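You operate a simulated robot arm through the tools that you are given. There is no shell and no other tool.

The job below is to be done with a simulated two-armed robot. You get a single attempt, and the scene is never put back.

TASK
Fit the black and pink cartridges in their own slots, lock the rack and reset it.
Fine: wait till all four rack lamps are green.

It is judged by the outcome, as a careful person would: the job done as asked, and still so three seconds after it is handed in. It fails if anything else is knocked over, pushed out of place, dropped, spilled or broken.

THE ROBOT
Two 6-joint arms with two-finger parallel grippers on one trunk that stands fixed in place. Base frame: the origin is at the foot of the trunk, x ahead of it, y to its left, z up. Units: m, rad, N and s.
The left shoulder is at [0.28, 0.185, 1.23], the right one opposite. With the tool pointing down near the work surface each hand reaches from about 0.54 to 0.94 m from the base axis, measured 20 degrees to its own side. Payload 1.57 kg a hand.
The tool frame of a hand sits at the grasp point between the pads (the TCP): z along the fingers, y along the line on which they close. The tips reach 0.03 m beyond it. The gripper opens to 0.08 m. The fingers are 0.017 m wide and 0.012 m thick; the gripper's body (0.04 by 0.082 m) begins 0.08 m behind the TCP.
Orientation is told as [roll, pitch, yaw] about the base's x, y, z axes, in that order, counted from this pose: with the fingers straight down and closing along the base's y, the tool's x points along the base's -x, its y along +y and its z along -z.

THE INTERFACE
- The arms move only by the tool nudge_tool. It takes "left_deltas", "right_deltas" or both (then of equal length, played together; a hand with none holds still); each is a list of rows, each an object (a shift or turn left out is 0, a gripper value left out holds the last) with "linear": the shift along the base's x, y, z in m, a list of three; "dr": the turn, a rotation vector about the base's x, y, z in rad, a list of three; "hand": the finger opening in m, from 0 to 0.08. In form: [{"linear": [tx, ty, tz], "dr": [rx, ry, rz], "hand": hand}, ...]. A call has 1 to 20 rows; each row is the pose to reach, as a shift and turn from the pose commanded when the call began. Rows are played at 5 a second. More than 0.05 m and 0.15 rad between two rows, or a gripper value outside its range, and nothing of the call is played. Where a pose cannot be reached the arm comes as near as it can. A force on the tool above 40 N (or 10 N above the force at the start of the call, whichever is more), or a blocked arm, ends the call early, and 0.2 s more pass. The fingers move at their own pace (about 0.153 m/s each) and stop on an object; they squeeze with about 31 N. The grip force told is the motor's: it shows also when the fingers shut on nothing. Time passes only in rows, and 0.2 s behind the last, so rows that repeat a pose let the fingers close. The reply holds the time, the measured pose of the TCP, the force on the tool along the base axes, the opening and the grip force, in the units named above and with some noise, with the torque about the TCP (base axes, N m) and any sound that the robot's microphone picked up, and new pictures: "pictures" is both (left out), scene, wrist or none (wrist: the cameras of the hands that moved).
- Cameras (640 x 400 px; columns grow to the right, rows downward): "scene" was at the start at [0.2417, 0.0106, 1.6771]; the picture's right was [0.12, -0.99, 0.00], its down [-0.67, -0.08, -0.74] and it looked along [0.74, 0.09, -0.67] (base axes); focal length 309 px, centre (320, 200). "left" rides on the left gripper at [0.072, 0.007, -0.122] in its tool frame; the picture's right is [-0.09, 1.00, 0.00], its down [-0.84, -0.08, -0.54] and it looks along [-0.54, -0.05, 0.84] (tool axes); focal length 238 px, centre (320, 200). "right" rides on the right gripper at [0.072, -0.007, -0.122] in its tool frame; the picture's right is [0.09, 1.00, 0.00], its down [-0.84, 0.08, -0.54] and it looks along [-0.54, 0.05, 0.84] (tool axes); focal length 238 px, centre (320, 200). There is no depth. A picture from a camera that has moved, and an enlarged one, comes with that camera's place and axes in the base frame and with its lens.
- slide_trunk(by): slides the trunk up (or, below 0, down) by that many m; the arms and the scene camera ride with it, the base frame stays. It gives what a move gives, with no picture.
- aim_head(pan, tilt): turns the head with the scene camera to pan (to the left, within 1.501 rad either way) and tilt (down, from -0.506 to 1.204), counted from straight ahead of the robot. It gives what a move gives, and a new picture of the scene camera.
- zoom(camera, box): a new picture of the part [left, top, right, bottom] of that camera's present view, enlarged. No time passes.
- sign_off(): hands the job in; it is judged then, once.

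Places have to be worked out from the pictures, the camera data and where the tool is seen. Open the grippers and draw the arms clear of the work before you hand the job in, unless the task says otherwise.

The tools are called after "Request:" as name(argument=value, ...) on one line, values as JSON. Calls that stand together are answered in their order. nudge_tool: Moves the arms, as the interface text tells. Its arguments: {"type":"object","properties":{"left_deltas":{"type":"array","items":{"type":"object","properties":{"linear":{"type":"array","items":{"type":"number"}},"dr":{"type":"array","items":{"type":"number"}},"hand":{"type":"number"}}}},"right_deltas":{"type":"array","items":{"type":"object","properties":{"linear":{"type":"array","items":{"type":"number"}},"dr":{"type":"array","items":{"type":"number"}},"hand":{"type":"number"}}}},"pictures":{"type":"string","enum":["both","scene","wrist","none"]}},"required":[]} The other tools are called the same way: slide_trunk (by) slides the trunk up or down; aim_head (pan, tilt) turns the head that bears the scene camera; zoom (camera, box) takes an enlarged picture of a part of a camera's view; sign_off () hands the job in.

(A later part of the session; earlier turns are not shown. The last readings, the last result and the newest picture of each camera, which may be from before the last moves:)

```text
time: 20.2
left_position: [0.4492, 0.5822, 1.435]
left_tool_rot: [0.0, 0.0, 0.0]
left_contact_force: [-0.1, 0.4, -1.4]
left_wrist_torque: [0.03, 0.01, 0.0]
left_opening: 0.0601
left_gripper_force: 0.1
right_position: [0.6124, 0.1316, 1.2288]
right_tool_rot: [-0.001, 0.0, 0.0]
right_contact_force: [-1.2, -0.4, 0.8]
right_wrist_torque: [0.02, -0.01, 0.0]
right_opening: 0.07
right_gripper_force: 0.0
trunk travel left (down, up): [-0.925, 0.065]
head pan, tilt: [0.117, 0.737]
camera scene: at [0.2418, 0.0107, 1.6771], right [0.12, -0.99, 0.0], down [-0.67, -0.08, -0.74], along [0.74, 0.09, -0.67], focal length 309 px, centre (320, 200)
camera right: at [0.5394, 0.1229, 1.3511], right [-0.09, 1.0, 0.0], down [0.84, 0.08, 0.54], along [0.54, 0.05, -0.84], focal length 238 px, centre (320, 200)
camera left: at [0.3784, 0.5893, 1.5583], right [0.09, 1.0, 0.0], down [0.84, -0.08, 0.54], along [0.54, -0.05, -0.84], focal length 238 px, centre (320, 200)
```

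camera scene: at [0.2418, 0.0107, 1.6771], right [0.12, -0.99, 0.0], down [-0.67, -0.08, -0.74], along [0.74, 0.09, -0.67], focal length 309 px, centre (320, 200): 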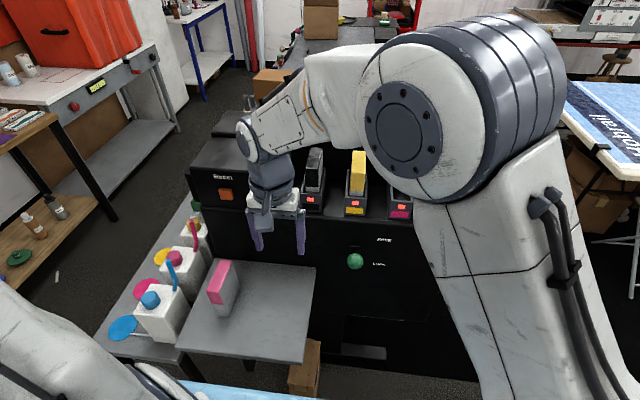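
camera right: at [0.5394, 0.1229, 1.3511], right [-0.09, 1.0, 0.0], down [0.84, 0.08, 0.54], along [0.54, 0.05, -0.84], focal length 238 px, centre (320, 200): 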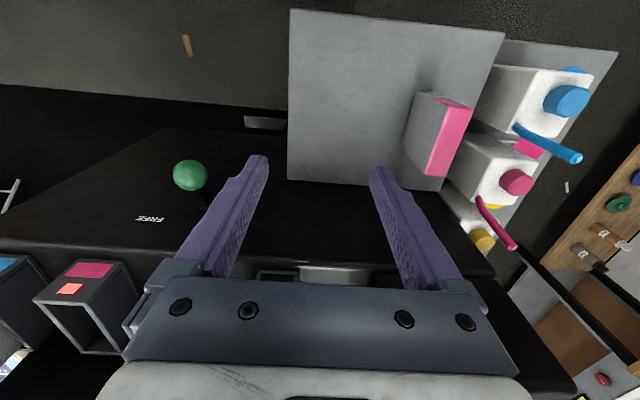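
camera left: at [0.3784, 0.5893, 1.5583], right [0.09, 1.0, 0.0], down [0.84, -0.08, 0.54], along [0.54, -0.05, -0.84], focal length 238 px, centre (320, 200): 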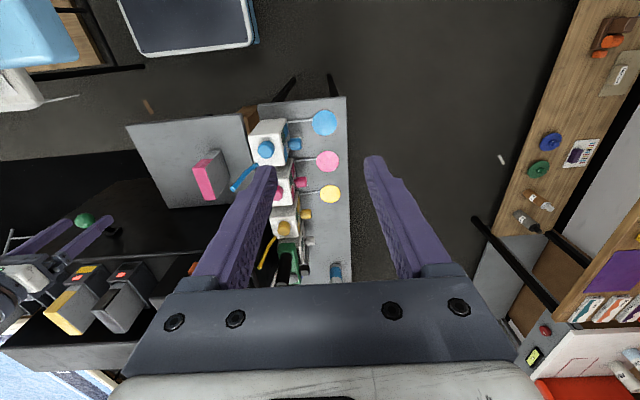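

The right arm is clear. I continue it to above the pink cartridge at z≈1.145.

Request:
nudge_tool(right_deltas=[{"linear": [0.003, 0.035, -0.02], "hand": 0.07}, {"linear": [0.006, 0.07, -0.04], "hand": 0.07}, {"linear": [0.01, 0.105, -0.06], "hand": 0.07}, {"linear": [0.0135, 0.135, -0.075], "hand": 0.07}, {"linear": [0.0135, 0.155, -0.0825], "hand": 0.07}, {"linear": [0.0135, 0.1605, -0.0825], "hand": 0.07}, {"linear": [0.0135, 0.1605, -0.0825], "hand": 0.07}], pictures="both")

Request:
zoom(camera="right", box=[260, 60, 420, 220])

```text
time: 21.8
left_position: [0.4503, 0.5818, 1.4361]
left_tool_rot: [0.001, 0.001, 0.001]
left_contact_force: [-0.2, -0.2, -0.1]
left_wrist_torque: [-0.04, -0.02, -0.05]
left_opening: 0.06
left_gripper_force: 0.1
right_position: [0.6257, 0.2905, 1.146]
right_tool_rot: [0.0, 0.0, 0.0]
right_contact_force: [-0.2, 0.3, 0.3]
right_wrist_torque: [-0.03, -0.01, -0.03]
right_opening: 0.07
right_gripper_force: 0.1
trunk travel left (down, up): [-0.925, 0.065]
head pan, tilt: [0.117, 0.737]
camera scene: at [0.2417, 0.0108, 1.6771], right [0.12, -0.99, 0.0], down [-0.67, -0.08, -0.74], along [0.74, 0.09, -0.67], focal length 309 px, centre (320, 200)
camera right: at [0.5533, 0.2826, 1.2681], right [-0.09, 1.0, 0.0], down [0.84, 0.08, 0.54], along [0.54, 0.05, -0.84], focal length 238 px, centre (320, 200)
```

scene: 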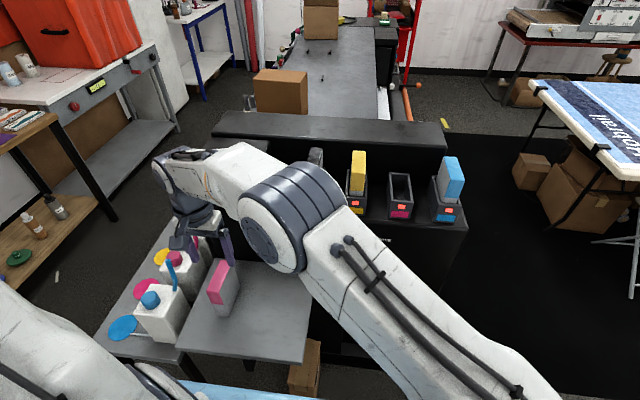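
right: 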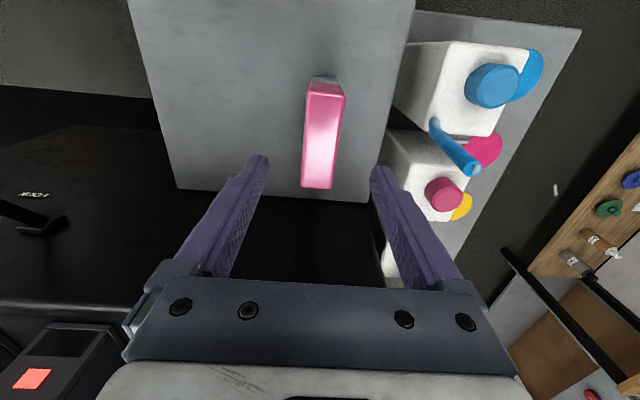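

```text
2.50 times, centred on (340, 140) of right
camera zoom: at [0.5533, 0.2826, 1.2681], right [-0.09, 1.0, 0.0], down [0.84, 0.08, 0.54], along [0.54, 0.05, -0.84], focal length 596 px, centre (270, 350)
```

zoom: 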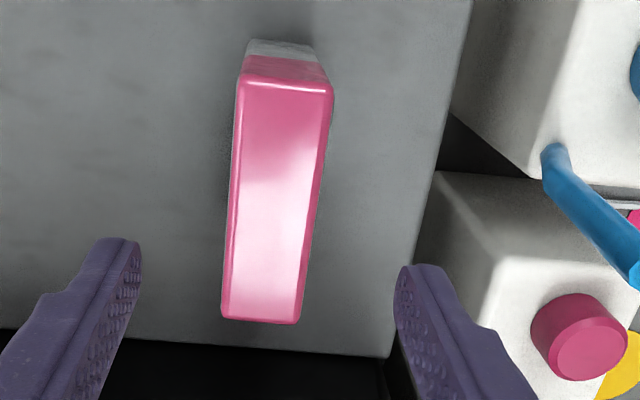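

Wrist view puts the pink cartridge centre at (0.628, 0.290). I descend with a small x correction to TCP z≈1.04.

Request:
nudge_tool(right_deltas=[{"linear": [0.002, -0.0005, -0.03], "hand": 0.07}, {"linear": [0.002, -0.0005, -0.06], "hand": 0.07}, {"linear": [0.002, -0.0005, -0.085], "hand": 0.07}, {"linear": [0.002, -0.0005, -0.1], "hand": 0.07}, {"linear": [0.002, -0.0005, -0.105], "hand": 0.07}, {"linear": [0.002, -0.0005, -0.105], "hand": 0.07}], pictures="both")

```text
time: 23.2
left_position: [0.4504, 0.5829, 1.4346]
left_tool_rot: [-0.001, 0.0, -0.001]
left_contact_force: [-1.2, -0.1, -0.3]
left_wrist_torque: [0.01, 0.01, -0.03]
left_opening: 0.06
left_gripper_force: 0.2
right_position: [0.6287, 0.2887, 1.0395]
right_tool_rot: [0.001, 0.001, 0.001]
right_contact_force: [0.0, 0.4, -0.4]
right_wrist_torque: [-0.04, -0.02, -0.03]
right_opening: 0.0701
right_gripper_force: 0.0
trunk travel left (down, up): [-0.925, 0.065]
head pan, tilt: [0.117, 0.737]
camera scene: at [0.2417, 0.0108, 1.6771], right [0.12, -0.99, 0.0], down [-0.67, -0.08, -0.74], along [0.74, 0.09, -0.67], focal length 309 px, centre (320, 200)
camera right: at [0.5551, 0.2807, 1.1614], right [-0.09, 1.0, 0.0], down [0.84, 0.08, 0.54], along [0.54, 0.05, -0.84], focal length 238 px, centre (320, 200)
```

scene: 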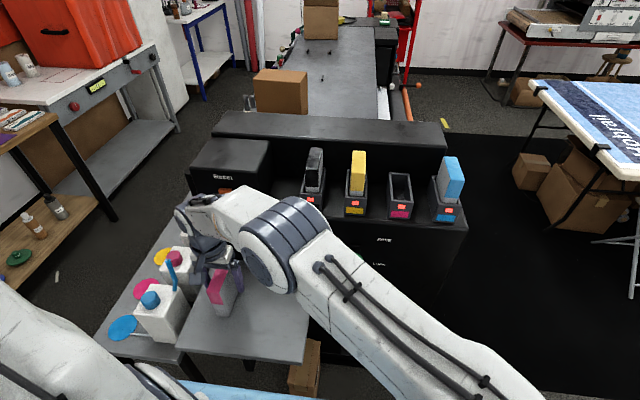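
right: 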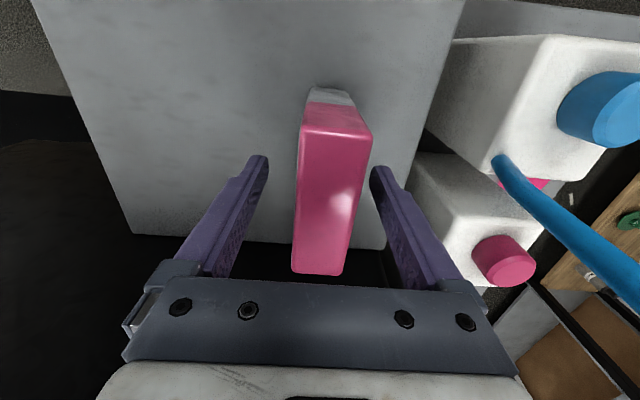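

The pink cartridge sits between the fingers, about 1 mm off centre. I nudge y by +1 mm and close.

Request:
nudge_tool(right_deltas=[{"linear": [0, 0.001, 0], "hand": 0.05}, {"linear": [0, 0.001, 0], "hand": 0.035}, {"linear": [0, 0.001, 0], "hand": 0.02}, {"linear": [0, 0.001, 0], "hand": 0.015}, {"linear": [0, 0.001, 0], "hand": 0.015}], pictures="wrist")

```text
time: 24.4
left_position: [0.4493, 0.5843, 1.4358]
left_tool_rot: [0.001, 0.001, 0.001]
left_contact_force: [0.4, 0.5, -0.2]
left_wrist_torque: [0.01, 0.03, 0.0]
left_opening: 0.0601
left_gripper_force: 0.0
right_position: [0.6276, 0.2908, 1.0389]
right_tool_rot: [0.001, -0.001, -0.002]
right_contact_force: [-0.6, 0.4, 0.3]
right_wrist_torque: [0.07, -0.15, 0.03]
right_opening: 0.0318
right_gripper_force: 31.0
trunk travel left (down, up): [-0.925, 0.065]
head pan, tilt: [0.117, 0.737]
camera right: at [0.5553, 0.282, 1.1618], right [-0.09, 1.0, 0.0], down [0.84, 0.08, 0.54], along [0.54, 0.05, -0.84], focal length 238 px, centre (320, 200)
```

right: 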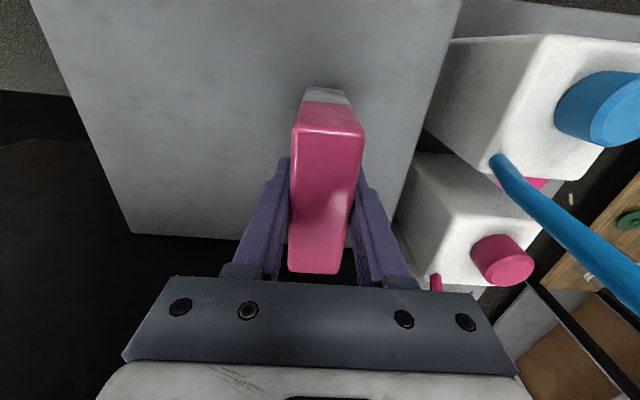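

Pink is gripped. I lift it and carry it back across to in front of the magenta slot, rising to TCP z≈1.34 and clear of the lever.

Request:
nudge_tool(right_deltas=[{"linear": [0, 0, 0.015], "hand": 0.015}, {"linear": [0, 0, 0.05], "hand": 0.015}, {"linear": [0, 0, 0.09], "hand": 0.015}, {"linear": [0, -0.01, 0.13], "hand": 0.015}, {"linear": [-0.005, -0.04, 0.16], "hand": 0.015}, {"linear": [-0.01, -0.08, 0.175], "hand": 0.015}, {"linear": [-0.015, -0.12, 0.19], "hand": 0.015}, {"linear": [-0.02, -0.16, 0.205], "hand": 0.015}, {"linear": [-0.025, -0.2, 0.22], "hand": 0.015}, {"linear": [-0.028, -0.24, 0.235], "hand": 0.015}, {"linear": [-0.028, -0.28, 0.25], "hand": 0.015}, {"linear": [-0.028, -0.32, 0.265], "hand": 0.015}, {"linear": [-0.028, -0.36, 0.28], "hand": 0.015}, {"linear": [-0.028, -0.39, 0.295], "hand": 0.015}, {"linear": [-0.028, -0.405, 0.3], "hand": 0.015}, {"linear": [-0.028, -0.405, 0.3], "hand": 0.015}], pictures="both")

```text
time: 27.8
left_position: [0.4501, 0.5825, 1.4356]
left_tool_rot: [-0.001, 0.0, -0.001]
left_contact_force: [0.6, 0.0, -0.6]
left_wrist_torque: [-0.02, 0.02, -0.03]
left_opening: 0.0598
left_gripper_force: 0.0
right_position: [0.5988, -0.114, 1.3401]
right_tool_rot: [-0.001, 0.001, 0.0]
right_contact_force: [-0.6, -0.5, -3.2]
right_wrist_torque: [0.0, 0.0, -0.01]
right_opening: 0.0318
right_gripper_force: 30.9
trunk travel left (down, up): [-0.925, 0.065]
head pan, tilt: [0.117, 0.737]
camera scene: at [0.2418, 0.0107, 1.6771], right [0.12, -0.99, 0.0], down [-0.67, -0.08, -0.74], along [0.74, 0.09, -0.67], focal length 309 px, centre (320, 200)
camera right: at [0.5271, -0.1214, 1.4628], right [-0.09, 1.0, 0.0], down [0.84, 0.08, 0.54], along [0.54, 0.05, -0.84], focal length 238 px, centre (320, 200)
```

scene: 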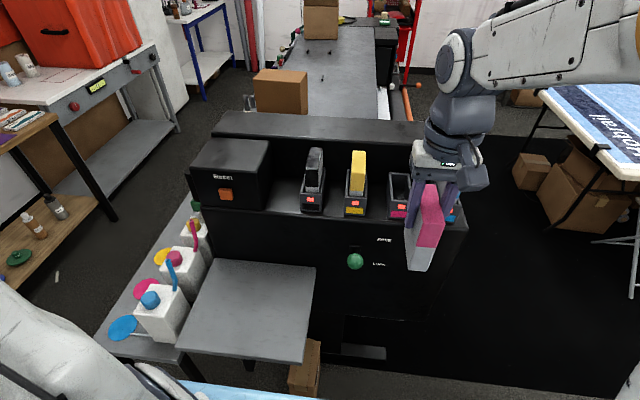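
right: 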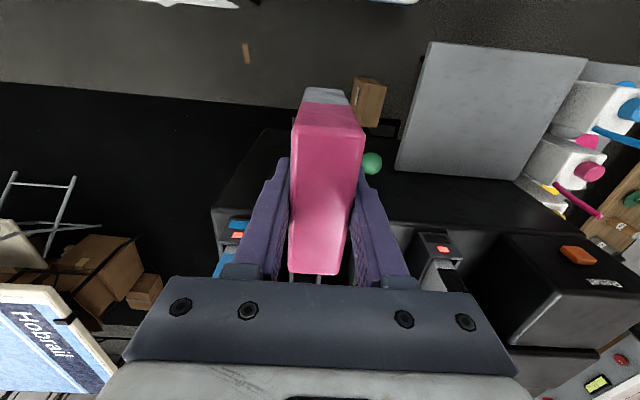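

Pink is held level. I move it forward over the magenta slot.

Request:
nudge_tool(right_deltas=[{"linear": [0.025, -0.001, 0], "hand": 0.015}, {"linear": [0.06, -0.0015, 0], "hand": 0.015}, {"linear": [0.1, -0.0015, 0], "hand": 0.015}, {"linear": [0.14, -0.0015, 0], "hand": 0.015}, {"linear": [0.18, -0.0015, 0], "hand": 0.015}, {"linear": [0.21, -0.0015, 0], "hand": 0.015}, {"linear": [0.2305, -0.0015, -0.005], "hand": 0.015}, {"linear": [0.2305, -0.0015, -0.02], "hand": 0.015}, {"linear": [0.2305, -0.0015, -0.033], "hand": 0.015}, {"linear": [0.2305, -0.0015, -0.033], "hand": 0.015}], pictures="both")

Request:
zoom(camera="scene", box=[340, 140, 430, 225])

Request:
zoom(camera="right", box=[240, 40, 400, 140])

```text
time: 30.0
left_position: [0.4501, 0.5816, 1.4359]
left_tool_rot: [-0.001, 0.0, 0.0]
left_contact_force: [0.4, -0.5, 0.4]
left_wrist_torque: [-0.03, -0.03, -0.02]
left_opening: 0.0601
left_gripper_force: 0.0
right_position: [0.8295, -0.1157, 1.3078]
right_tool_rot: [-0.001, 0.001, 0.0]
right_contact_force: [-0.7, -0.6, -2.5]
right_wrist_torque: [0.01, 0.01, 0.02]
right_opening: 0.0319
right_gripper_force: 31.5
trunk travel left (down, up): [-0.925, 0.065]
head pan, tilt: [0.117, 0.737]
camera scene: at [0.242, 0.0107, 1.6771], right [0.12, -0.99, 0.0], down [-0.67, -0.08, -0.74], along [0.74, 0.09, -0.67], focal length 309 px, centre (320, 200)
camera right: at [0.7577, -0.1233, 1.4307], right [-0.09, 1.0, 0.0], down [0.84, 0.08, 0.54], along [0.54, 0.05, -0.84], focal length 238 px, centre (320, 200)
```

scene: 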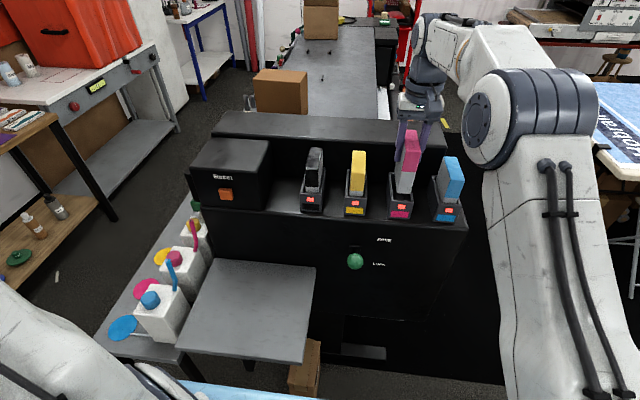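
right: 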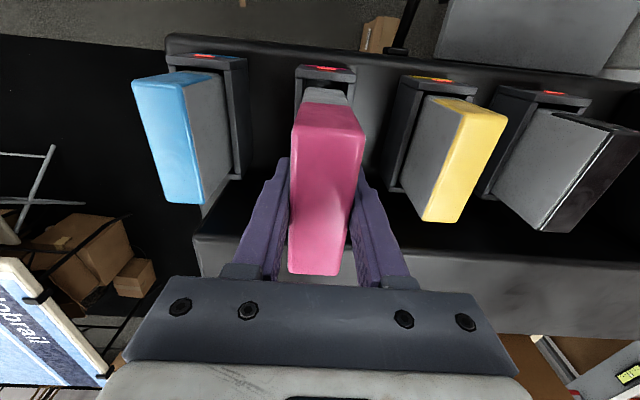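

```text
4.71 times, centred on (385, 182) of scene
camera zoom: at [0.242, 0.0107, 1.6771], right [0.12, -0.99, 0.0], down [-0.67, -0.08, -0.74], along [0.74, 0.09, -0.67], focal length 1454 px, centre (14, 282)
```

zoom: 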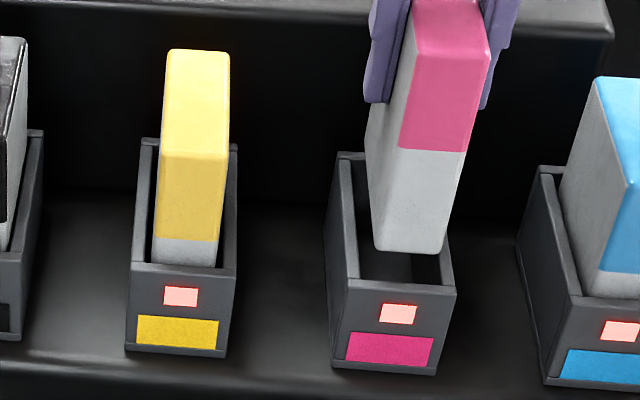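

```text
4.00 times, centred on (320, 90) of right
camera zoom: at [0.7577, -0.1233, 1.4307], right [-0.09, 1.0, 0.0], down [0.84, 0.08, 0.54], along [0.54, 0.05, -0.84], focal length 953 px, centre (320, 640)
```

zoom: 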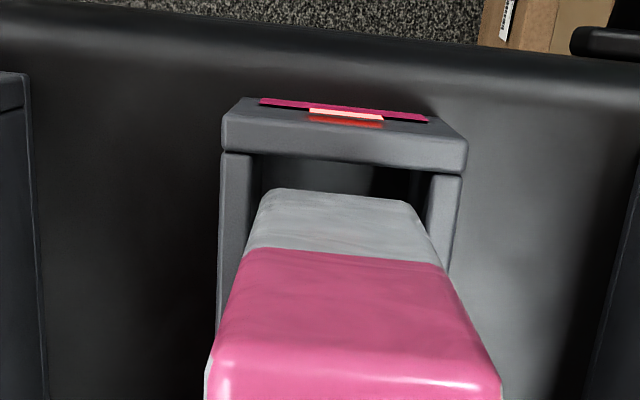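

Alignment checks out: y centres agree within 1 mm and the front gap is about 5 mm. I lower the pink cartridge into the slot slowly.

Request:
nudge_tool(right_deltas=[{"linear": [0, 0, -0.01], "hand": 0.015}, {"linear": [0, 0, -0.02], "hand": 0.015}, {"linear": [0, 0, -0.03], "hand": 0.015}, {"linear": [0, 0, -0.04], "hand": 0.015}, {"linear": [0, 0, -0.048], "hand": 0.015}, {"linear": [0, 0, -0.054], "hand": 0.015}, {"linear": [0, 0, -0.057], "hand": 0.015}, {"linear": [0, 0, -0.059], "hand": 0.015}, {"linear": [0, 0, -0.061], "hand": 0.015}, {"linear": [0, 0, -0.063], "hand": 0.015}, {"linear": [0, 0, -0.063], "hand": 0.015}], pictures="wrist")

Request:
zoom(camera="scene", box=[340, 140, 430, 225])

```text
time: 32.4
left_position: [0.4489, 0.5826, 1.4362]
left_tool_rot: [-0.001, 0.002, 0.0]
left_contact_force: [0.9, -0.6, 0.8]
left_wrist_torque: [0.02, 0.01, -0.02]
left_opening: 0.0601
left_gripper_force: 0.1
right_position: [0.8296, -0.1136, 1.2452]
right_tool_rot: [0.001, -0.003, -0.002]
right_contact_force: [0.1, -1.2, 12.6]
right_wrist_torque: [-0.16, 0.64, 0.06]
right_opening: 0.0319
right_gripper_force: 31.5
trunk travel left (down, up): [-0.925, 0.065]
head pan, tilt: [0.117, 0.737]
camera right: at [0.7567, -0.1227, 1.3678], right [-0.09, 1.0, 0.0], down [0.83, 0.08, 0.54], along [0.54, 0.05, -0.84], focal length 238 px, centre (320, 200)
```

right: 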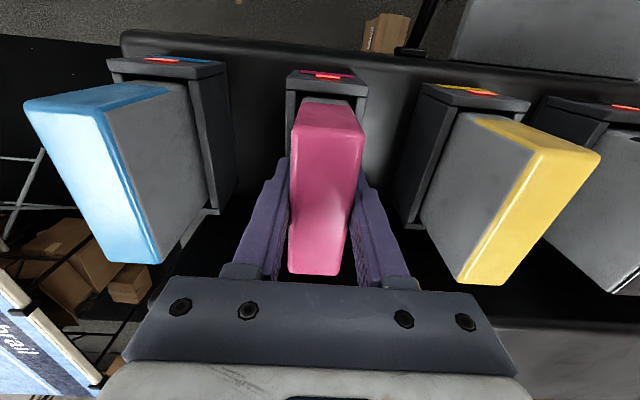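

```text
4.71 times, centred on (385, 182) of scene
camera zoom: at [0.2411, 0.0106, 1.6775], right [0.12, -0.99, 0.0], down [-0.67, -0.08, -0.74], along [0.74, 0.09, -0.67], focal length 1454 px, centre (14, 282)
```

zoom: 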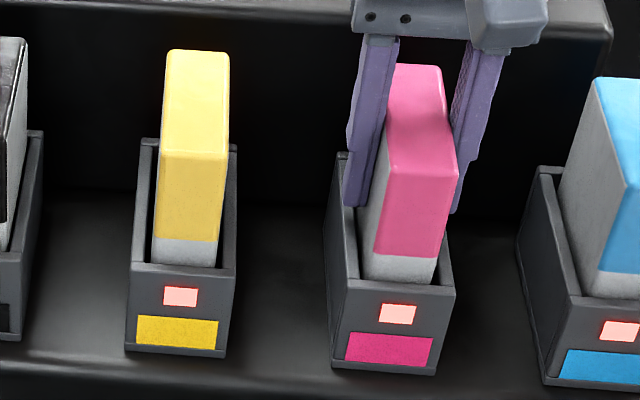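

Contact with about 15 N, and the grey strip matches the yellow one's, so pink is bottomed out. I ease off, open, and raise the right hand.

Request:
nudge_tool(right_deltas=[{"linear": [0, 0, 0.002], "hand": 0.015}, {"linear": [0, 0, 0.002], "hand": 0.04}, {"linear": [0, 0, 0.002], "hand": 0.06}, {"linear": [0, 0, 0.002], "hand": 0.06}, {"linear": [0, 0, 0.02], "hand": 0.06}, {"linear": [0, 0, 0.05], "hand": 0.06}, {"linear": [0, 0, 0.09], "hand": 0.06}, {"linear": [0, 0, 0.13], "hand": 0.06}, {"linear": [-0.03, 0, 0.15], "hand": 0.06}, {"linear": [-0.07, 0, 0.15], "hand": 0.06}, {"linear": [-0.11, -0.01, 0.15], "hand": 0.06}, {"linear": [-0.15, -0.02, 0.15], "hand": 0.06}, {"linear": [-0.19, -0.03, 0.15], "hand": 0.06}, {"linear": [-0.23, -0.05, 0.15], "hand": 0.06}, {"linear": [-0.25, -0.06, 0.15], "hand": 0.06}], pictures="both")

Request:
zoom(camera="scene", box=[290, 140, 470, 280])

```text
time: 35.6
left_position: [0.449, 0.5821, 1.4355]
left_tool_rot: [-0.001, 0.0, 0.002]
left_contact_force: [0.0, 0.3, -0.6]
left_wrist_torque: [-0.05, -0.01, 0.03]
left_opening: 0.0598
left_gripper_force: 0.0
right_position: [0.5785, -0.177, 1.3953]
right_tool_rot: [0.0, 0.0, -0.001]
right_contact_force: [-0.5, -0.5, -1.0]
right_wrist_torque: [-0.03, 0.0, -0.03]
right_opening: 0.0599
right_gripper_force: 0.0
trunk travel left (down, up): [-0.925, 0.065]
head pan, tilt: [0.117, 0.737]
camera scene: at [0.2415, 0.0105, 1.6772], right [0.12, -0.99, 0.0], down [-0.67, -0.08, -0.74], along [0.74, 0.09, -0.67], focal length 309 px, centre (320, 200)
camera right: at [0.507, -0.1851, 1.5172], right [-0.09, 1.0, 0.0], down [0.84, 0.08, 0.54], along [0.54, 0.05, -0.84], focal length 238 px, centre (320, 200)
```

scene: 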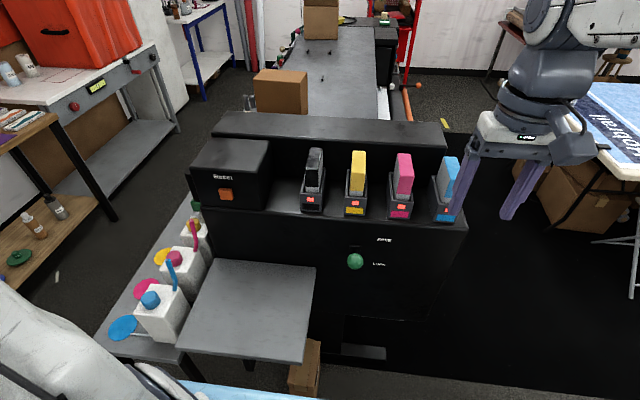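
right: 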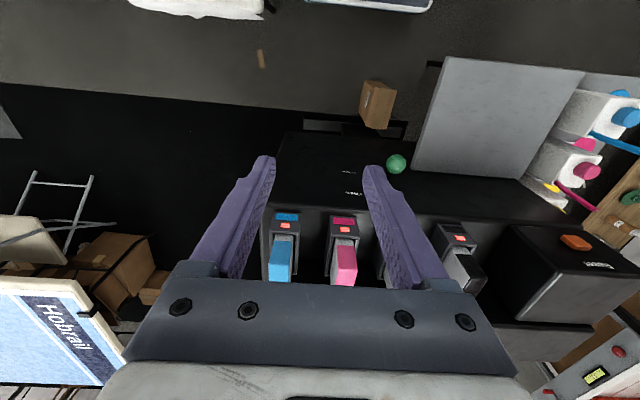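

```text
2.86 times, centred on (380, 210) of scene
camera zoom: at [0.2415, 0.0105, 1.6772], right [0.12, -0.99, 0.0], down [-0.67, -0.08, -0.74], along [0.74, 0.09, -0.67], focal length 883 px, centre (149, 171)
```

zoom: 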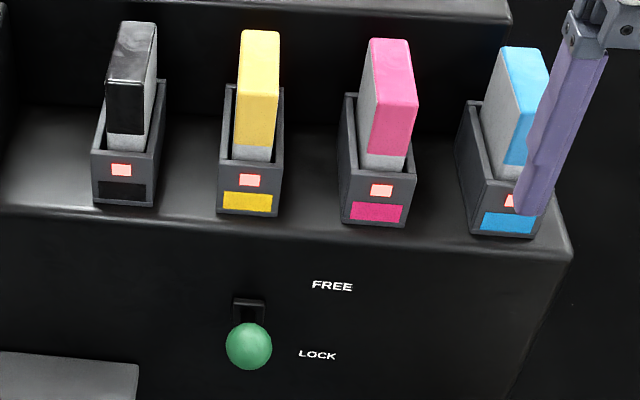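

All four cartridges are seated alike. Next is the lever: I close the right hand and bring it above the green ball, which this camera also puts at (0.683, -0.019).

Request:
nudge_tool(right_deltas=[{"linear": [0.015, 0.03, -0.02], "hand": 0.0}, {"linear": [0.03, 0.06, -0.04], "hand": 0.0}, {"linear": [0.05, 0.09, -0.07], "hand": 0.0}, {"linear": [0.07, 0.12, -0.1], "hand": 0.0}, {"linear": [0.09, 0.145, -0.13], "hand": 0.0}, {"linear": [0.0996, 0.1556, -0.165], "hand": 0.0}, {"linear": [0.0996, 0.1556, -0.2], "hand": 0.0}, {"linear": [0.0996, 0.1556, -0.215], "hand": 0.0}, {"linear": [0.0996, 0.1556, -0.215], "hand": 0.0}], pictures="both")

Request:
zoom(camera="scene", box=[300, 180, 420, 290])

Request:
zoom(camera="right", box=[240, 80, 400, 220])

```text
time: 37.6
left_position: [0.4494, 0.5829, 1.4357]
left_tool_rot: [0.0, 0.001, 0.0]
left_contact_force: [-0.2, -0.6, 0.3]
left_wrist_torque: [0.02, -0.01, 0.01]
left_opening: 0.0604
left_gripper_force: 0.1
right_position: [0.6789, -0.0221, 1.1788]
right_tool_rot: [0.001, 0.0, 0.002]
right_contact_force: [-0.3, 0.1, -0.3]
right_wrist_torque: [0.03, 0.02, 0.01]
right_opening: 0.0
right_gripper_force: 21.3
trunk travel left (down, up): [-0.925, 0.065]
head pan, tilt: [0.117, 0.737]
camera scene: at [0.2417, 0.0107, 1.6771], right [0.12, -0.99, 0.0], down [-0.67, -0.08, -0.74], along [0.74, 0.09, -0.67], focal length 309 px, centre (320, 200)
camera right: at [0.6067, -0.0292, 1.3012], right [-0.09, 1.0, 0.0], down [0.84, 0.08, 0.54], along [0.54, 0.05, -0.84], focal length 238 px, centre (320, 200)
```

scene: 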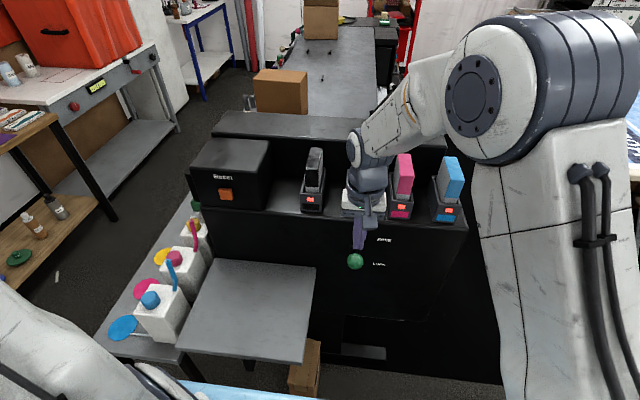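
right: 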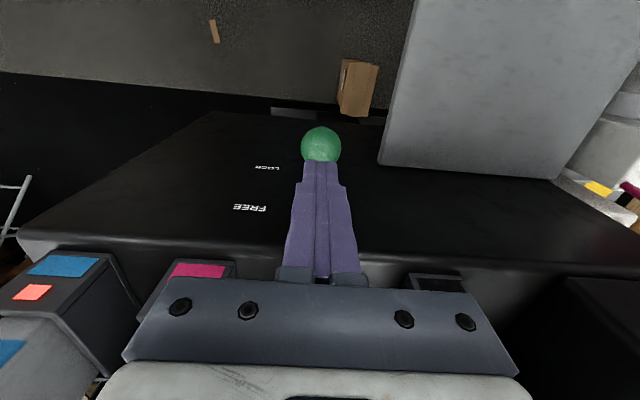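

```text
3.64 times, centred on (360, 235) of scene
camera zoom: at [0.2417, 0.0107, 1.6771], right [0.12, -0.99, 0.0], down [-0.67, -0.08, -0.74], along [0.74, 0.09, -0.67], focal length 1124 px, centre (174, 73)
```

zoom: 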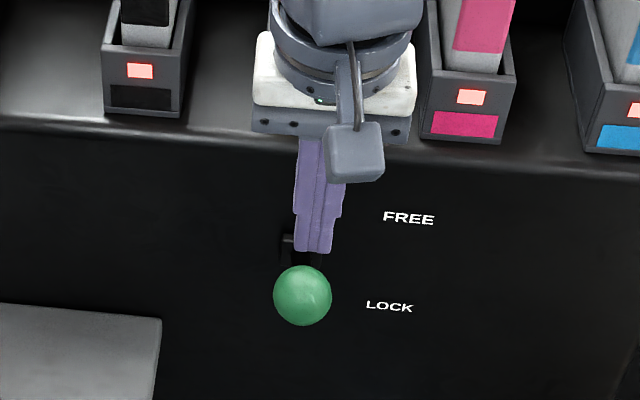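

```text
2.86 times, centred on (320, 150) of right
camera zoom: at [0.6067, -0.0292, 1.3012], right [-0.09, 1.0, 0.0], down [0.84, 0.08, 0.54], along [0.54, 0.05, -0.84], focal length 681 px, centre (320, 343)
```

zoom: 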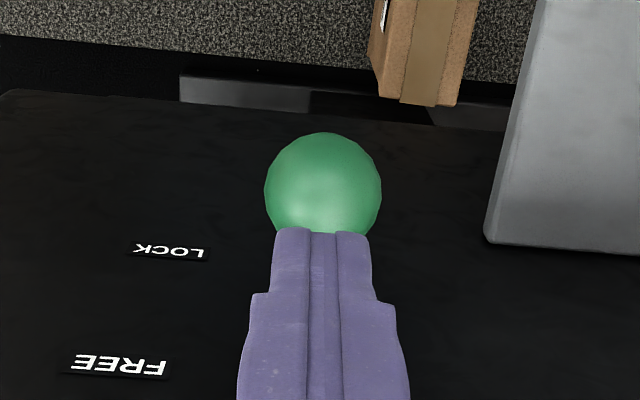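

The ball is directly below the closed fingertips. I push down slowly through the first part of the lever's travel.

Request:
nudge_tool(right_deltas=[{"linear": [0, 0.001, -0.015], "hand": 0.0}, {"linear": [0, 0.001, -0.03], "hand": 0.0}, {"linear": [0, 0.001, -0.04], "hand": 0.0}, {"linear": [0, 0.001, -0.047], "hand": 0.0}, {"linear": [0, 0.001, -0.054], "hand": 0.0}, {"linear": [0, 0.001, -0.061], "hand": 0.0}, {"linear": [0, 0.001, -0.068], "hand": 0.0}], pictures="both")

Request:
zoom(camera="scene", box=[300, 180, 420, 290])

```text
time: 39.2
left_position: [0.4499, 0.5834, 1.4374]
left_tool_rot: [-0.001, -0.001, -0.001]
left_contact_force: [0.4, 0.5, 0.0]
left_wrist_torque: [-0.03, 0.0, 0.04]
left_opening: 0.0599
left_gripper_force: 0.1
right_position: [0.6796, -0.0192, 1.1117]
right_tool_rot: [0.001, -0.002, 0.001]
right_contact_force: [-0.2, -0.3, 1.0]
right_wrist_torque: [0.0, 0.0, -0.01]
right_opening: 0.0
right_gripper_force: 21.3
trunk travel left (down, up): [-0.925, 0.065]
head pan, tilt: [0.117, 0.737]
camera scene: at [0.2418, 0.0107, 1.6771], right [0.12, -0.99, 0.0], down [-0.67, -0.08, -0.74], along [0.74, 0.09, -0.67], focal length 309 px, centre (320, 200)
camera right: at [0.6076, -0.0266, 1.2334], right [-0.09, 1.0, 0.0], down [0.84, 0.08, 0.54], along [0.54, 0.05, -0.84], focal length 238 px, centre (320, 200)
```

scene: 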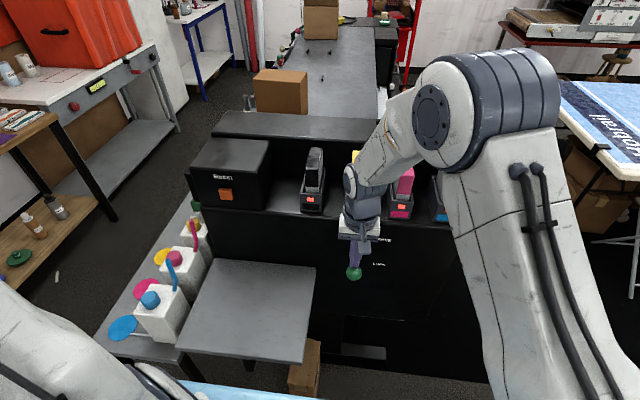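
right: 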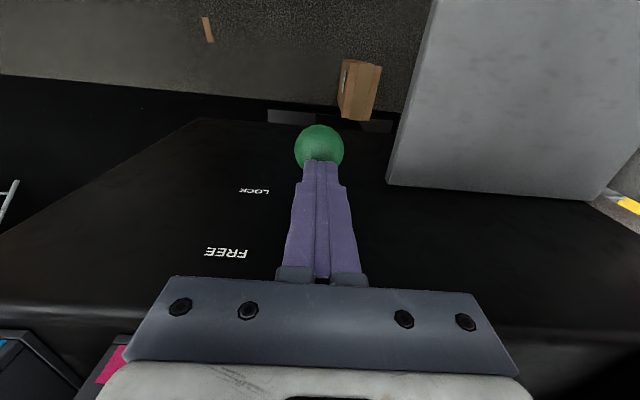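

```text
3.64 times, centred on (360, 235) of scene
camera zoom: at [0.2418, 0.0107, 1.6771], right [0.12, -0.99, 0.0], down [-0.67, -0.08, -0.74], along [0.74, 0.09, -0.67], focal length 1124 px, centre (174, 73)
```

zoom: 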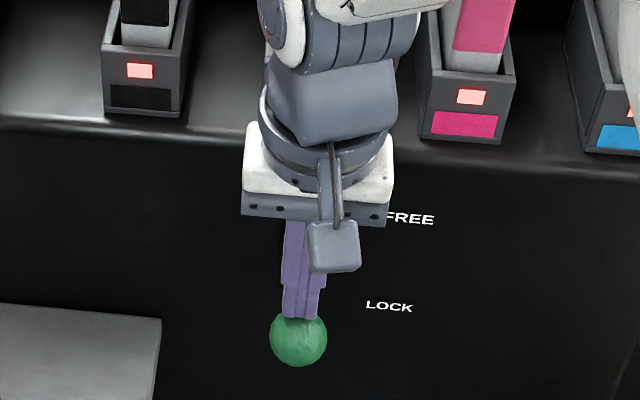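

The lever moves freely and its ball swings out to x≈0.669. I shift the fingertips slightly toward it and keep pushing down to LOCK.

Request:
nudge_tool(right_deltas=[{"linear": [-0.008, 0, 0.0], "hand": 0.0}, {"linear": [-0.01, 0, -0.008], "hand": 0.0}, {"linear": [-0.01, 0, -0.016], "hand": 0.0}, {"linear": [-0.01, 0, -0.024], "hand": 0.0}, {"linear": [-0.009, 0, -0.032], "hand": 0.0}, {"linear": [-0.008, 0, -0.04], "hand": 0.0}, {"linear": [-0.006, 0, -0.047], "hand": 0.0}, {"linear": [-0.004, 0, -0.054], "hand": 0.0}, {"linear": [-0.002, 0, -0.06], "hand": 0.0}], pictures="both")

Request:
zoom(camera="scene", box=[290, 150, 430, 300])

Request:
zoom(camera="right", box=[240, 80, 400, 220])

```text
time: 41.2
left_position: [0.4498, 0.5828, 1.4355]
left_tool_rot: [0.0, 0.001, 0.0]
left_contact_force: [0.3, -0.9, -0.2]
left_wrist_torque: [0.01, 0.0, 0.0]
left_opening: 0.0602
left_gripper_force: 0.1
right_position: [0.6787, -0.0202, 1.0495]
right_tool_rot: [-0.001, 0.001, -0.001]
right_contact_force: [-0.1, 0.2, 0.4]
right_wrist_torque: [0.01, 0.01, -0.05]
right_opening: 0.0
right_gripper_force: 20.8
trunk travel left (down, up): [-0.925, 0.065]
head pan, tilt: [0.117, 0.737]
camera scene: at [0.2417, 0.0107, 1.6771], right [0.12, -0.99, 0.0], down [-0.67, -0.08, -0.74], along [0.74, 0.09, -0.67], focal length 309 px, centre (320, 200)
camera right: at [0.606, -0.0268, 1.1734], right [-0.09, 1.0, 0.0], down [0.84, 0.08, 0.54], along [0.54, 0.05, -0.84], focal length 238 px, centre (320, 200)
```

scene: 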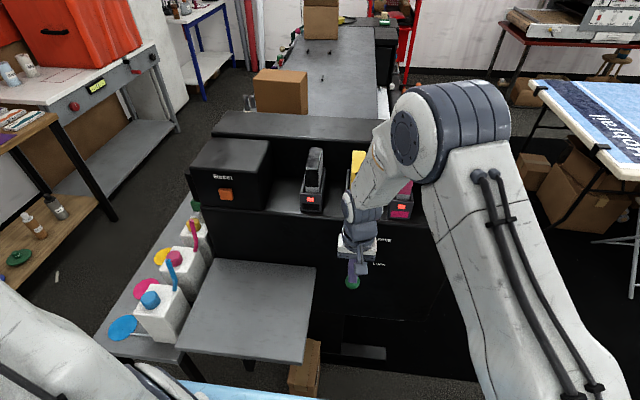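
right: 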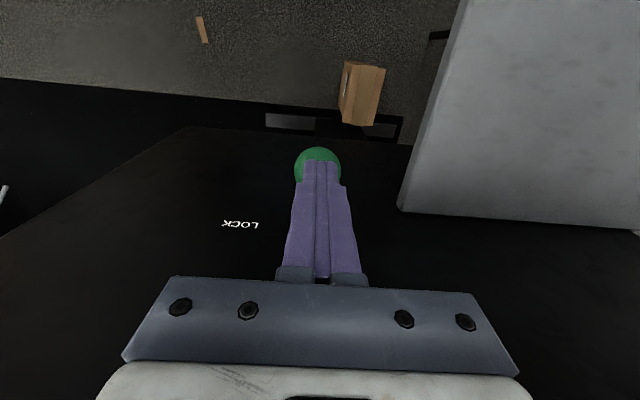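

```text
2.67 times, centred on (360, 225) of scene
camera zoom: at [0.2417, 0.0107, 1.6771], right [0.12, -0.99, 0.0], down [-0.67, -0.08, -0.74], along [0.74, 0.09, -0.67], focal length 824 px, centre (213, 133)
```

zoom: 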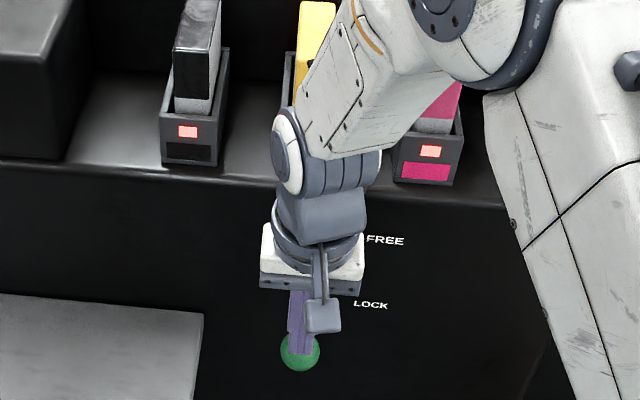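

```text
2.86 times, centred on (320, 150) of right
camera zoom: at [0.606, -0.0268, 1.1734], right [-0.09, 1.0, 0.0], down [0.84, 0.08, 0.54], along [0.54, 0.05, -0.84], focal length 681 px, centre (320, 343)
```

zoom: 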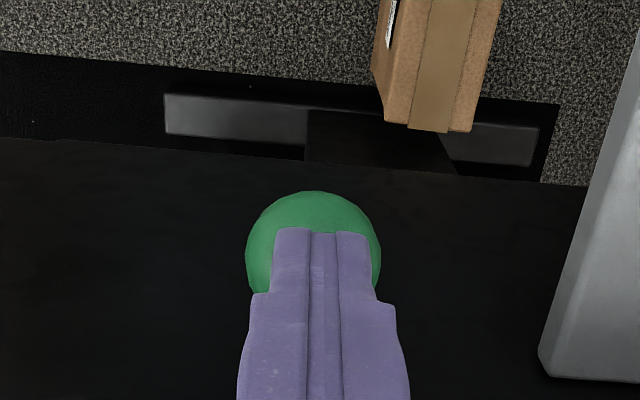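

The ball now sits near (0.69, -0.02, 0.994), level with the LOCK label. I push a bit further to feel for the end stop.

Request:
nudge_tool(right_deltas=[{"linear": [0.003, 0, -0.004], "hand": 0.0}, {"linear": [0.005, 0, -0.008], "hand": 0.0}, {"linear": [0.005, 0, -0.011], "hand": 0.0}, {"linear": [0.005, 0, -0.014], "hand": 0.0}, {"linear": [0.005, 0, -0.016], "hand": 0.0}], pictures="both")

```text
time: 42.4
left_position: [0.4496, 0.5826, 1.437]
left_tool_rot: [0.001, -0.002, 0.001]
left_contact_force: [-0.1, -0.2, -0.2]
left_wrist_torque: [-0.01, 0.0, 0.01]
left_opening: 0.0599
left_gripper_force: 0.1
right_position: [0.6816, -0.0195, 1.0362]
right_tool_rot: [0.0, -0.003, -0.001]
right_contact_force: [-2.9, -1.8, 14.5]
right_wrist_torque: [-0.09, -0.03, -0.02]
right_opening: 0.0
right_gripper_force: 21.3
trunk travel left (down, up): [-0.925, 0.065]
head pan, tilt: [0.117, 0.737]
camera scene: at [0.2409, 0.0106, 1.6776], right [0.12, -0.99, 0.0], down [-0.67, -0.08, -0.74], along [0.74, 0.09, -0.67], focal length 309 px, centre (320, 200)
camera right: at [0.6099, -0.0264, 1.1585], right [-0.09, 1.0, 0.0], down [0.84, 0.08, 0.54], along [0.54, 0.05, -0.84], focal length 238 px, centre (320, 200)
```

scene: 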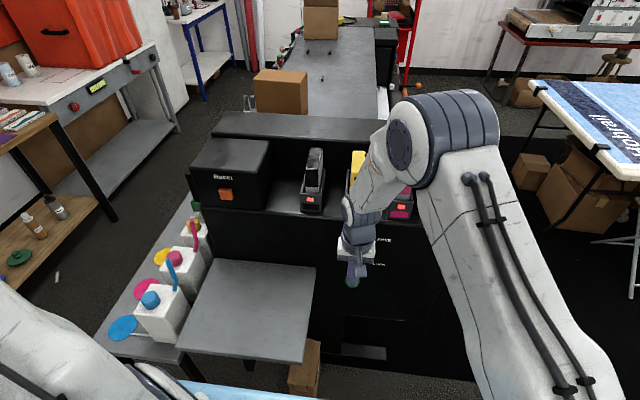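
right: 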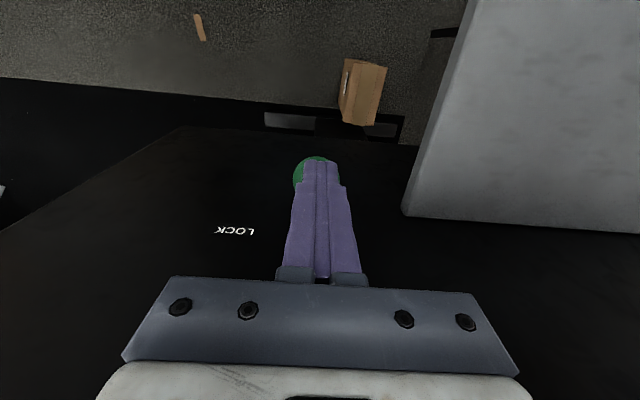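

Force rises to about 14.5 N at tip z≈1.006, so the lever is against its LOCK stop. I lift the right hand straight off and retreat, then check that the lever stays.

Request:
nudge_tool(right_deltas=[{"linear": [-0.003, 0, 0.02], "hand": 0.0}, {"linear": [-0.005, 0, 0.06], "hand": 0.0}, {"linear": [-0.005, 0, 0.1], "hand": 0.0}, {"linear": [-0.01, 0, 0.14], "hand": 0.0}, {"linear": [-0.02, -0.02, 0.18], "hand": 0.0}, {"linear": [-0.035, -0.045, 0.22], "hand": 0.0}, {"linear": [-0.05, -0.075, 0.25], "hand": 0.0}, {"linear": [-0.07, -0.105, 0.28], "hand": 0.0}, {"linear": [-0.09, -0.14, 0.3], "hand": 0.0}, {"linear": [-0.105, -0.18, 0.32], "hand": 0.0}, {"linear": [-0.115, -0.22, 0.33], "hand": 0.0}, {"linear": [-0.12, -0.25, 0.33], "hand": 0.0}], pictures="both")

Request:
zoom(camera="scene", box=[290, 140, 470, 300])

```text
time: 45.0
left_position: [0.4504, 0.5823, 1.4356]
left_tool_rot: [0.0, 0.0, 0.0]
left_contact_force: [-0.4, 0.4, -0.2]
left_wrist_torque: [-0.01, -0.01, -0.01]
left_opening: 0.0596
left_gripper_force: 0.0
right_position: [0.5616, -0.2689, 1.3657]
right_tool_rot: [0.001, 0.001, -0.001]
right_contact_force: [-0.2, -0.1, -0.3]
right_wrist_torque: [0.04, 0.01, -0.03]
right_opening: 0.0
right_gripper_force: 21.6
trunk travel left (down, up): [-0.925, 0.065]
head pan, tilt: [0.117, 0.737]
camera scene: at [0.2416, 0.0106, 1.6772], right [0.12, -0.99, 0.0], down [-0.67, -0.08, -0.74], along [0.74, 0.09, -0.67], focal length 309 px, centre (320, 200)
camera right: at [0.4897, -0.2773, 1.4878], right [-0.09, 1.0, 0.0], down [0.84, 0.08, 0.54], along [0.54, 0.05, -0.84], focal length 238 px, centre (320, 200)
```

scene: 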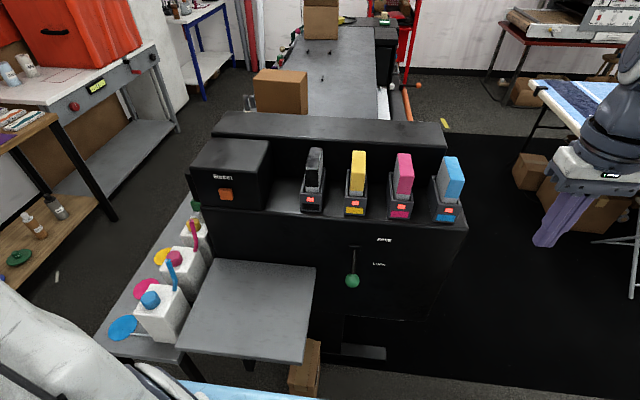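
right: 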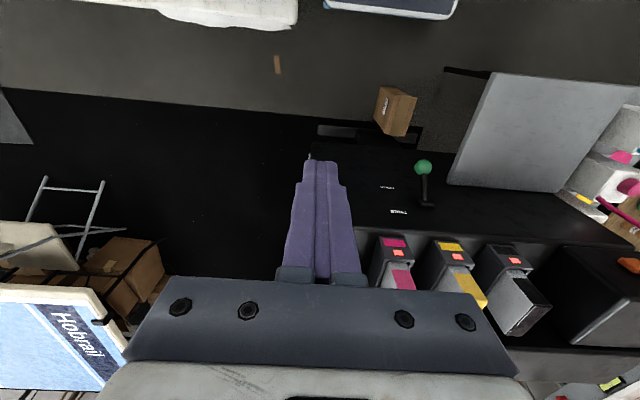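

```text
2.50 times, centred on (380, 220) of scene
camera zoom: at [0.2416, 0.0106, 1.6772], right [0.12, -0.99, 0.0], down [-0.67, -0.08, -0.74], along [0.74, 0.09, -0.67], focal length 772 px, centre (170, 150)
```

zoom: 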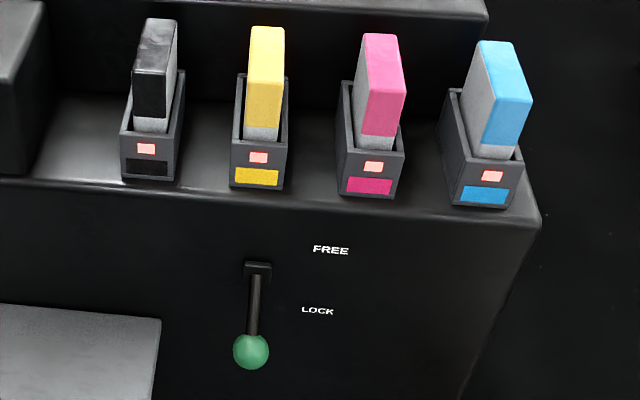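

The lever stays down at LOCK. Now I measure the reset button more tightly before pressing it.

Request:
zoom(camera="scene", box=[190, 160, 270, 215])

Request:
zoom(camera="right", box=[560, 210, 640, 310])

Request:
zoom(camera="left", box=[60, 160, 300, 330])

```text
7.27 times, centred on (230, 188) of scene
camera zoom: at [0.2416, 0.0106, 1.6772], right [0.12, -0.99, 0.0], down [-0.67, -0.08, -0.74], along [0.74, 0.09, -0.67], focal length 2247 px, centre (974, 291)
```

zoom: 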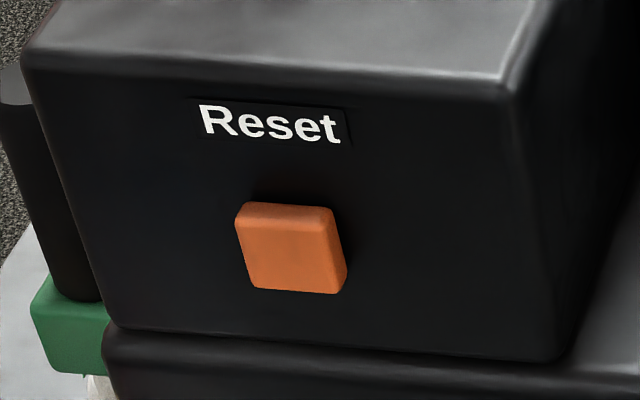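

```text
4.00 times, centred on (600, 260) of right
camera zoom: at [0.4897, -0.2773, 1.4878], right [-0.09, 1.0, 0.0], down [0.84, 0.08, 0.54], along [0.54, 0.05, -0.84], focal length 953 px, centre (-800, -40)
```

zoom: 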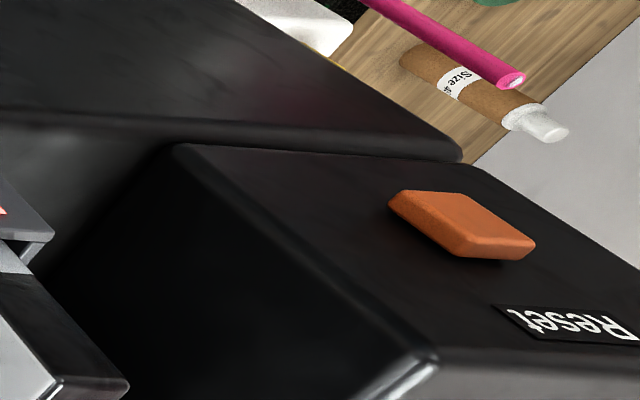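

```text
2.35 times, centred on (180, 245) of left
camera zoom: at [0.3783, 0.5891, 1.5584], right [0.09, 1.0, 0.0], down [0.84, -0.08, 0.54], along [0.54, -0.05, -0.84], focal length 561 px, centre (649, 94)
```

zoom: 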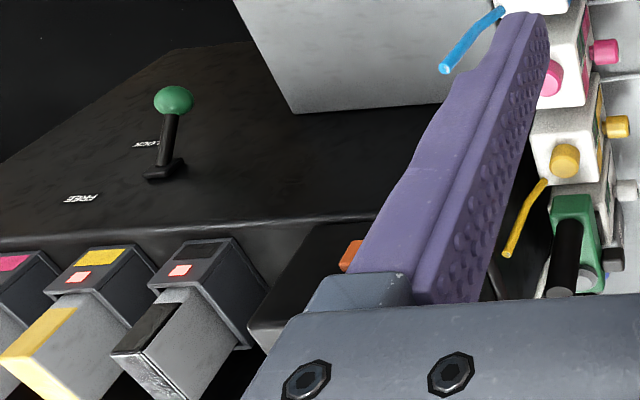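

The button face is near (0.755, 0.292, 1.20), about 3 cm square. I close the left hand and bring it in front of the button, staying above the bottle tubes.

Request:
nudge_tool(left_deltas=[{"linear": [0.02, -0.03, 0], "hand": 0.0}, {"linear": [0.04, -0.06, -0.01], "hand": 0.0}, {"linear": [0.06, -0.09, -0.02], "hand": 0.0}, {"linear": [0.085, -0.12, -0.03], "hand": 0.0}, {"linear": [0.11, -0.15, -0.045], "hand": 0.0}, {"linear": [0.135, -0.18, -0.06], "hand": 0.0}, {"linear": [0.16, -0.21, -0.075], "hand": 0.0}, {"linear": [0.185, -0.24, -0.09], "hand": 0.0}, {"linear": [0.205, -0.265, -0.105], "hand": 0.0}, {"linear": [0.22, -0.285, -0.13], "hand": 0.0}, {"linear": [0.235, -0.291, -0.16], "hand": 0.0}, {"linear": [0.245, -0.291, -0.19], "hand": 0.0}, {"linear": [0.25, -0.291, -0.215], "hand": 0.0}, {"linear": [0.25, -0.291, -0.223], "hand": 0.0}, {"linear": [0.25, -0.291, -0.223], "hand": 0.0}], pictures="both")

Request:
zoom(camera="scene", box=[180, 140, 280, 230])

Request:
zoom(camera="left", box=[220, 80, 420, 280])

```text
time: 48.2
left_position: [0.7008, 0.2928, 1.2128]
left_tool_rot: [0.0, 0.001, 0.001]
left_contact_force: [0.8, 0.3, 0.0]
left_wrist_torque: [-0.03, -0.01, 0.0]
left_opening: 0.0002
left_gripper_force: 21.4
right_position: [0.5627, -0.2683, 1.3656]
right_tool_rot: [0.001, 0.0, 0.001]
right_contact_force: [0.9, 0.2, -0.3]
right_wrist_torque: [0.0, 0.0, 0.0]
right_opening: 0.0
right_gripper_force: 21.0
trunk travel left (down, up): [-0.925, 0.065]
head pan, tilt: [0.117, 0.737]
camera scene: at [0.2417, 0.0106, 1.6772], right [0.12, -0.99, 0.0], down [-0.67, -0.08, -0.74], along [0.74, 0.09, -0.67], focal length 309 px, centre (320, 200)
camera left: at [0.6289, 0.2995, 1.3345], right [0.09, 1.0, 0.0], down [0.84, -0.08, 0.54], along [0.54, -0.05, -0.84], focal length 238 px, centre (320, 200)
```

scene: 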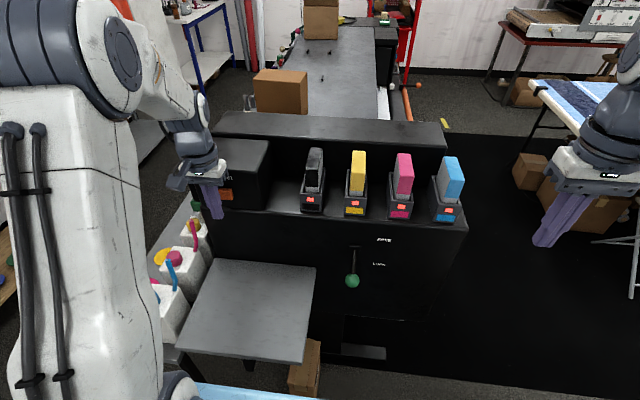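
left: 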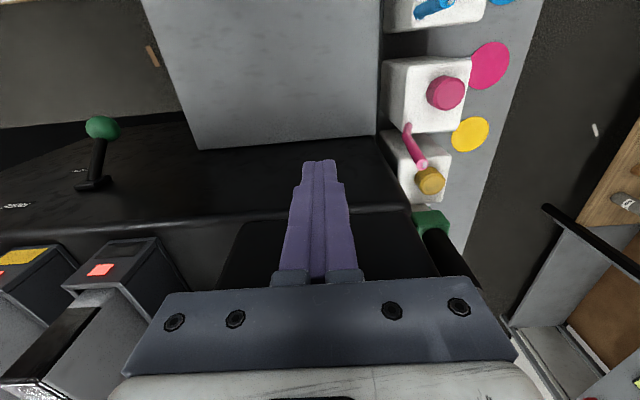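

```text
4.44 times, centred on (230, 185) of scene
camera zoom: at [0.2417, 0.0106, 1.6772], right [0.12, -0.99, 0.0], down [-0.67, -0.08, -0.74], along [0.74, 0.09, -0.67], focal length 1373 px, centre (720, 267)
```

zoom: 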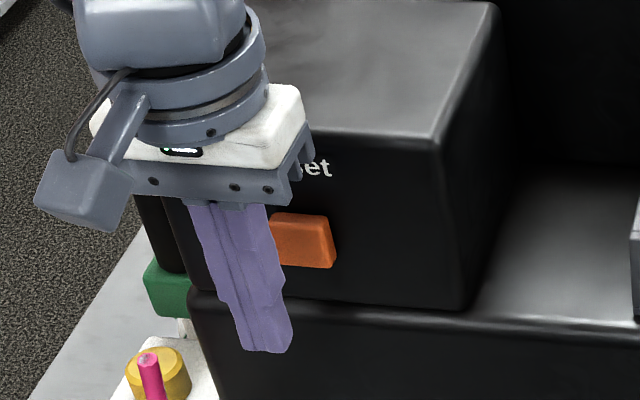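

```text
2.00 times, centred on (320, 180) of left
camera zoom: at [0.6289, 0.2995, 1.3345], right [0.09, 1.0, 0.0], down [0.84, -0.08, 0.54], along [0.54, -0.05, -0.84], focal length 477 px, centre (320, 240)
```

zoom: 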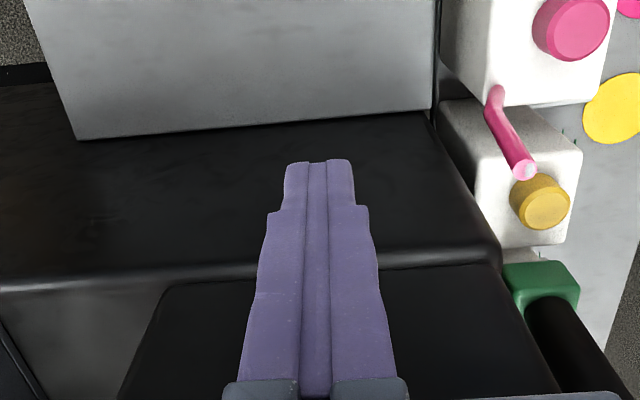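

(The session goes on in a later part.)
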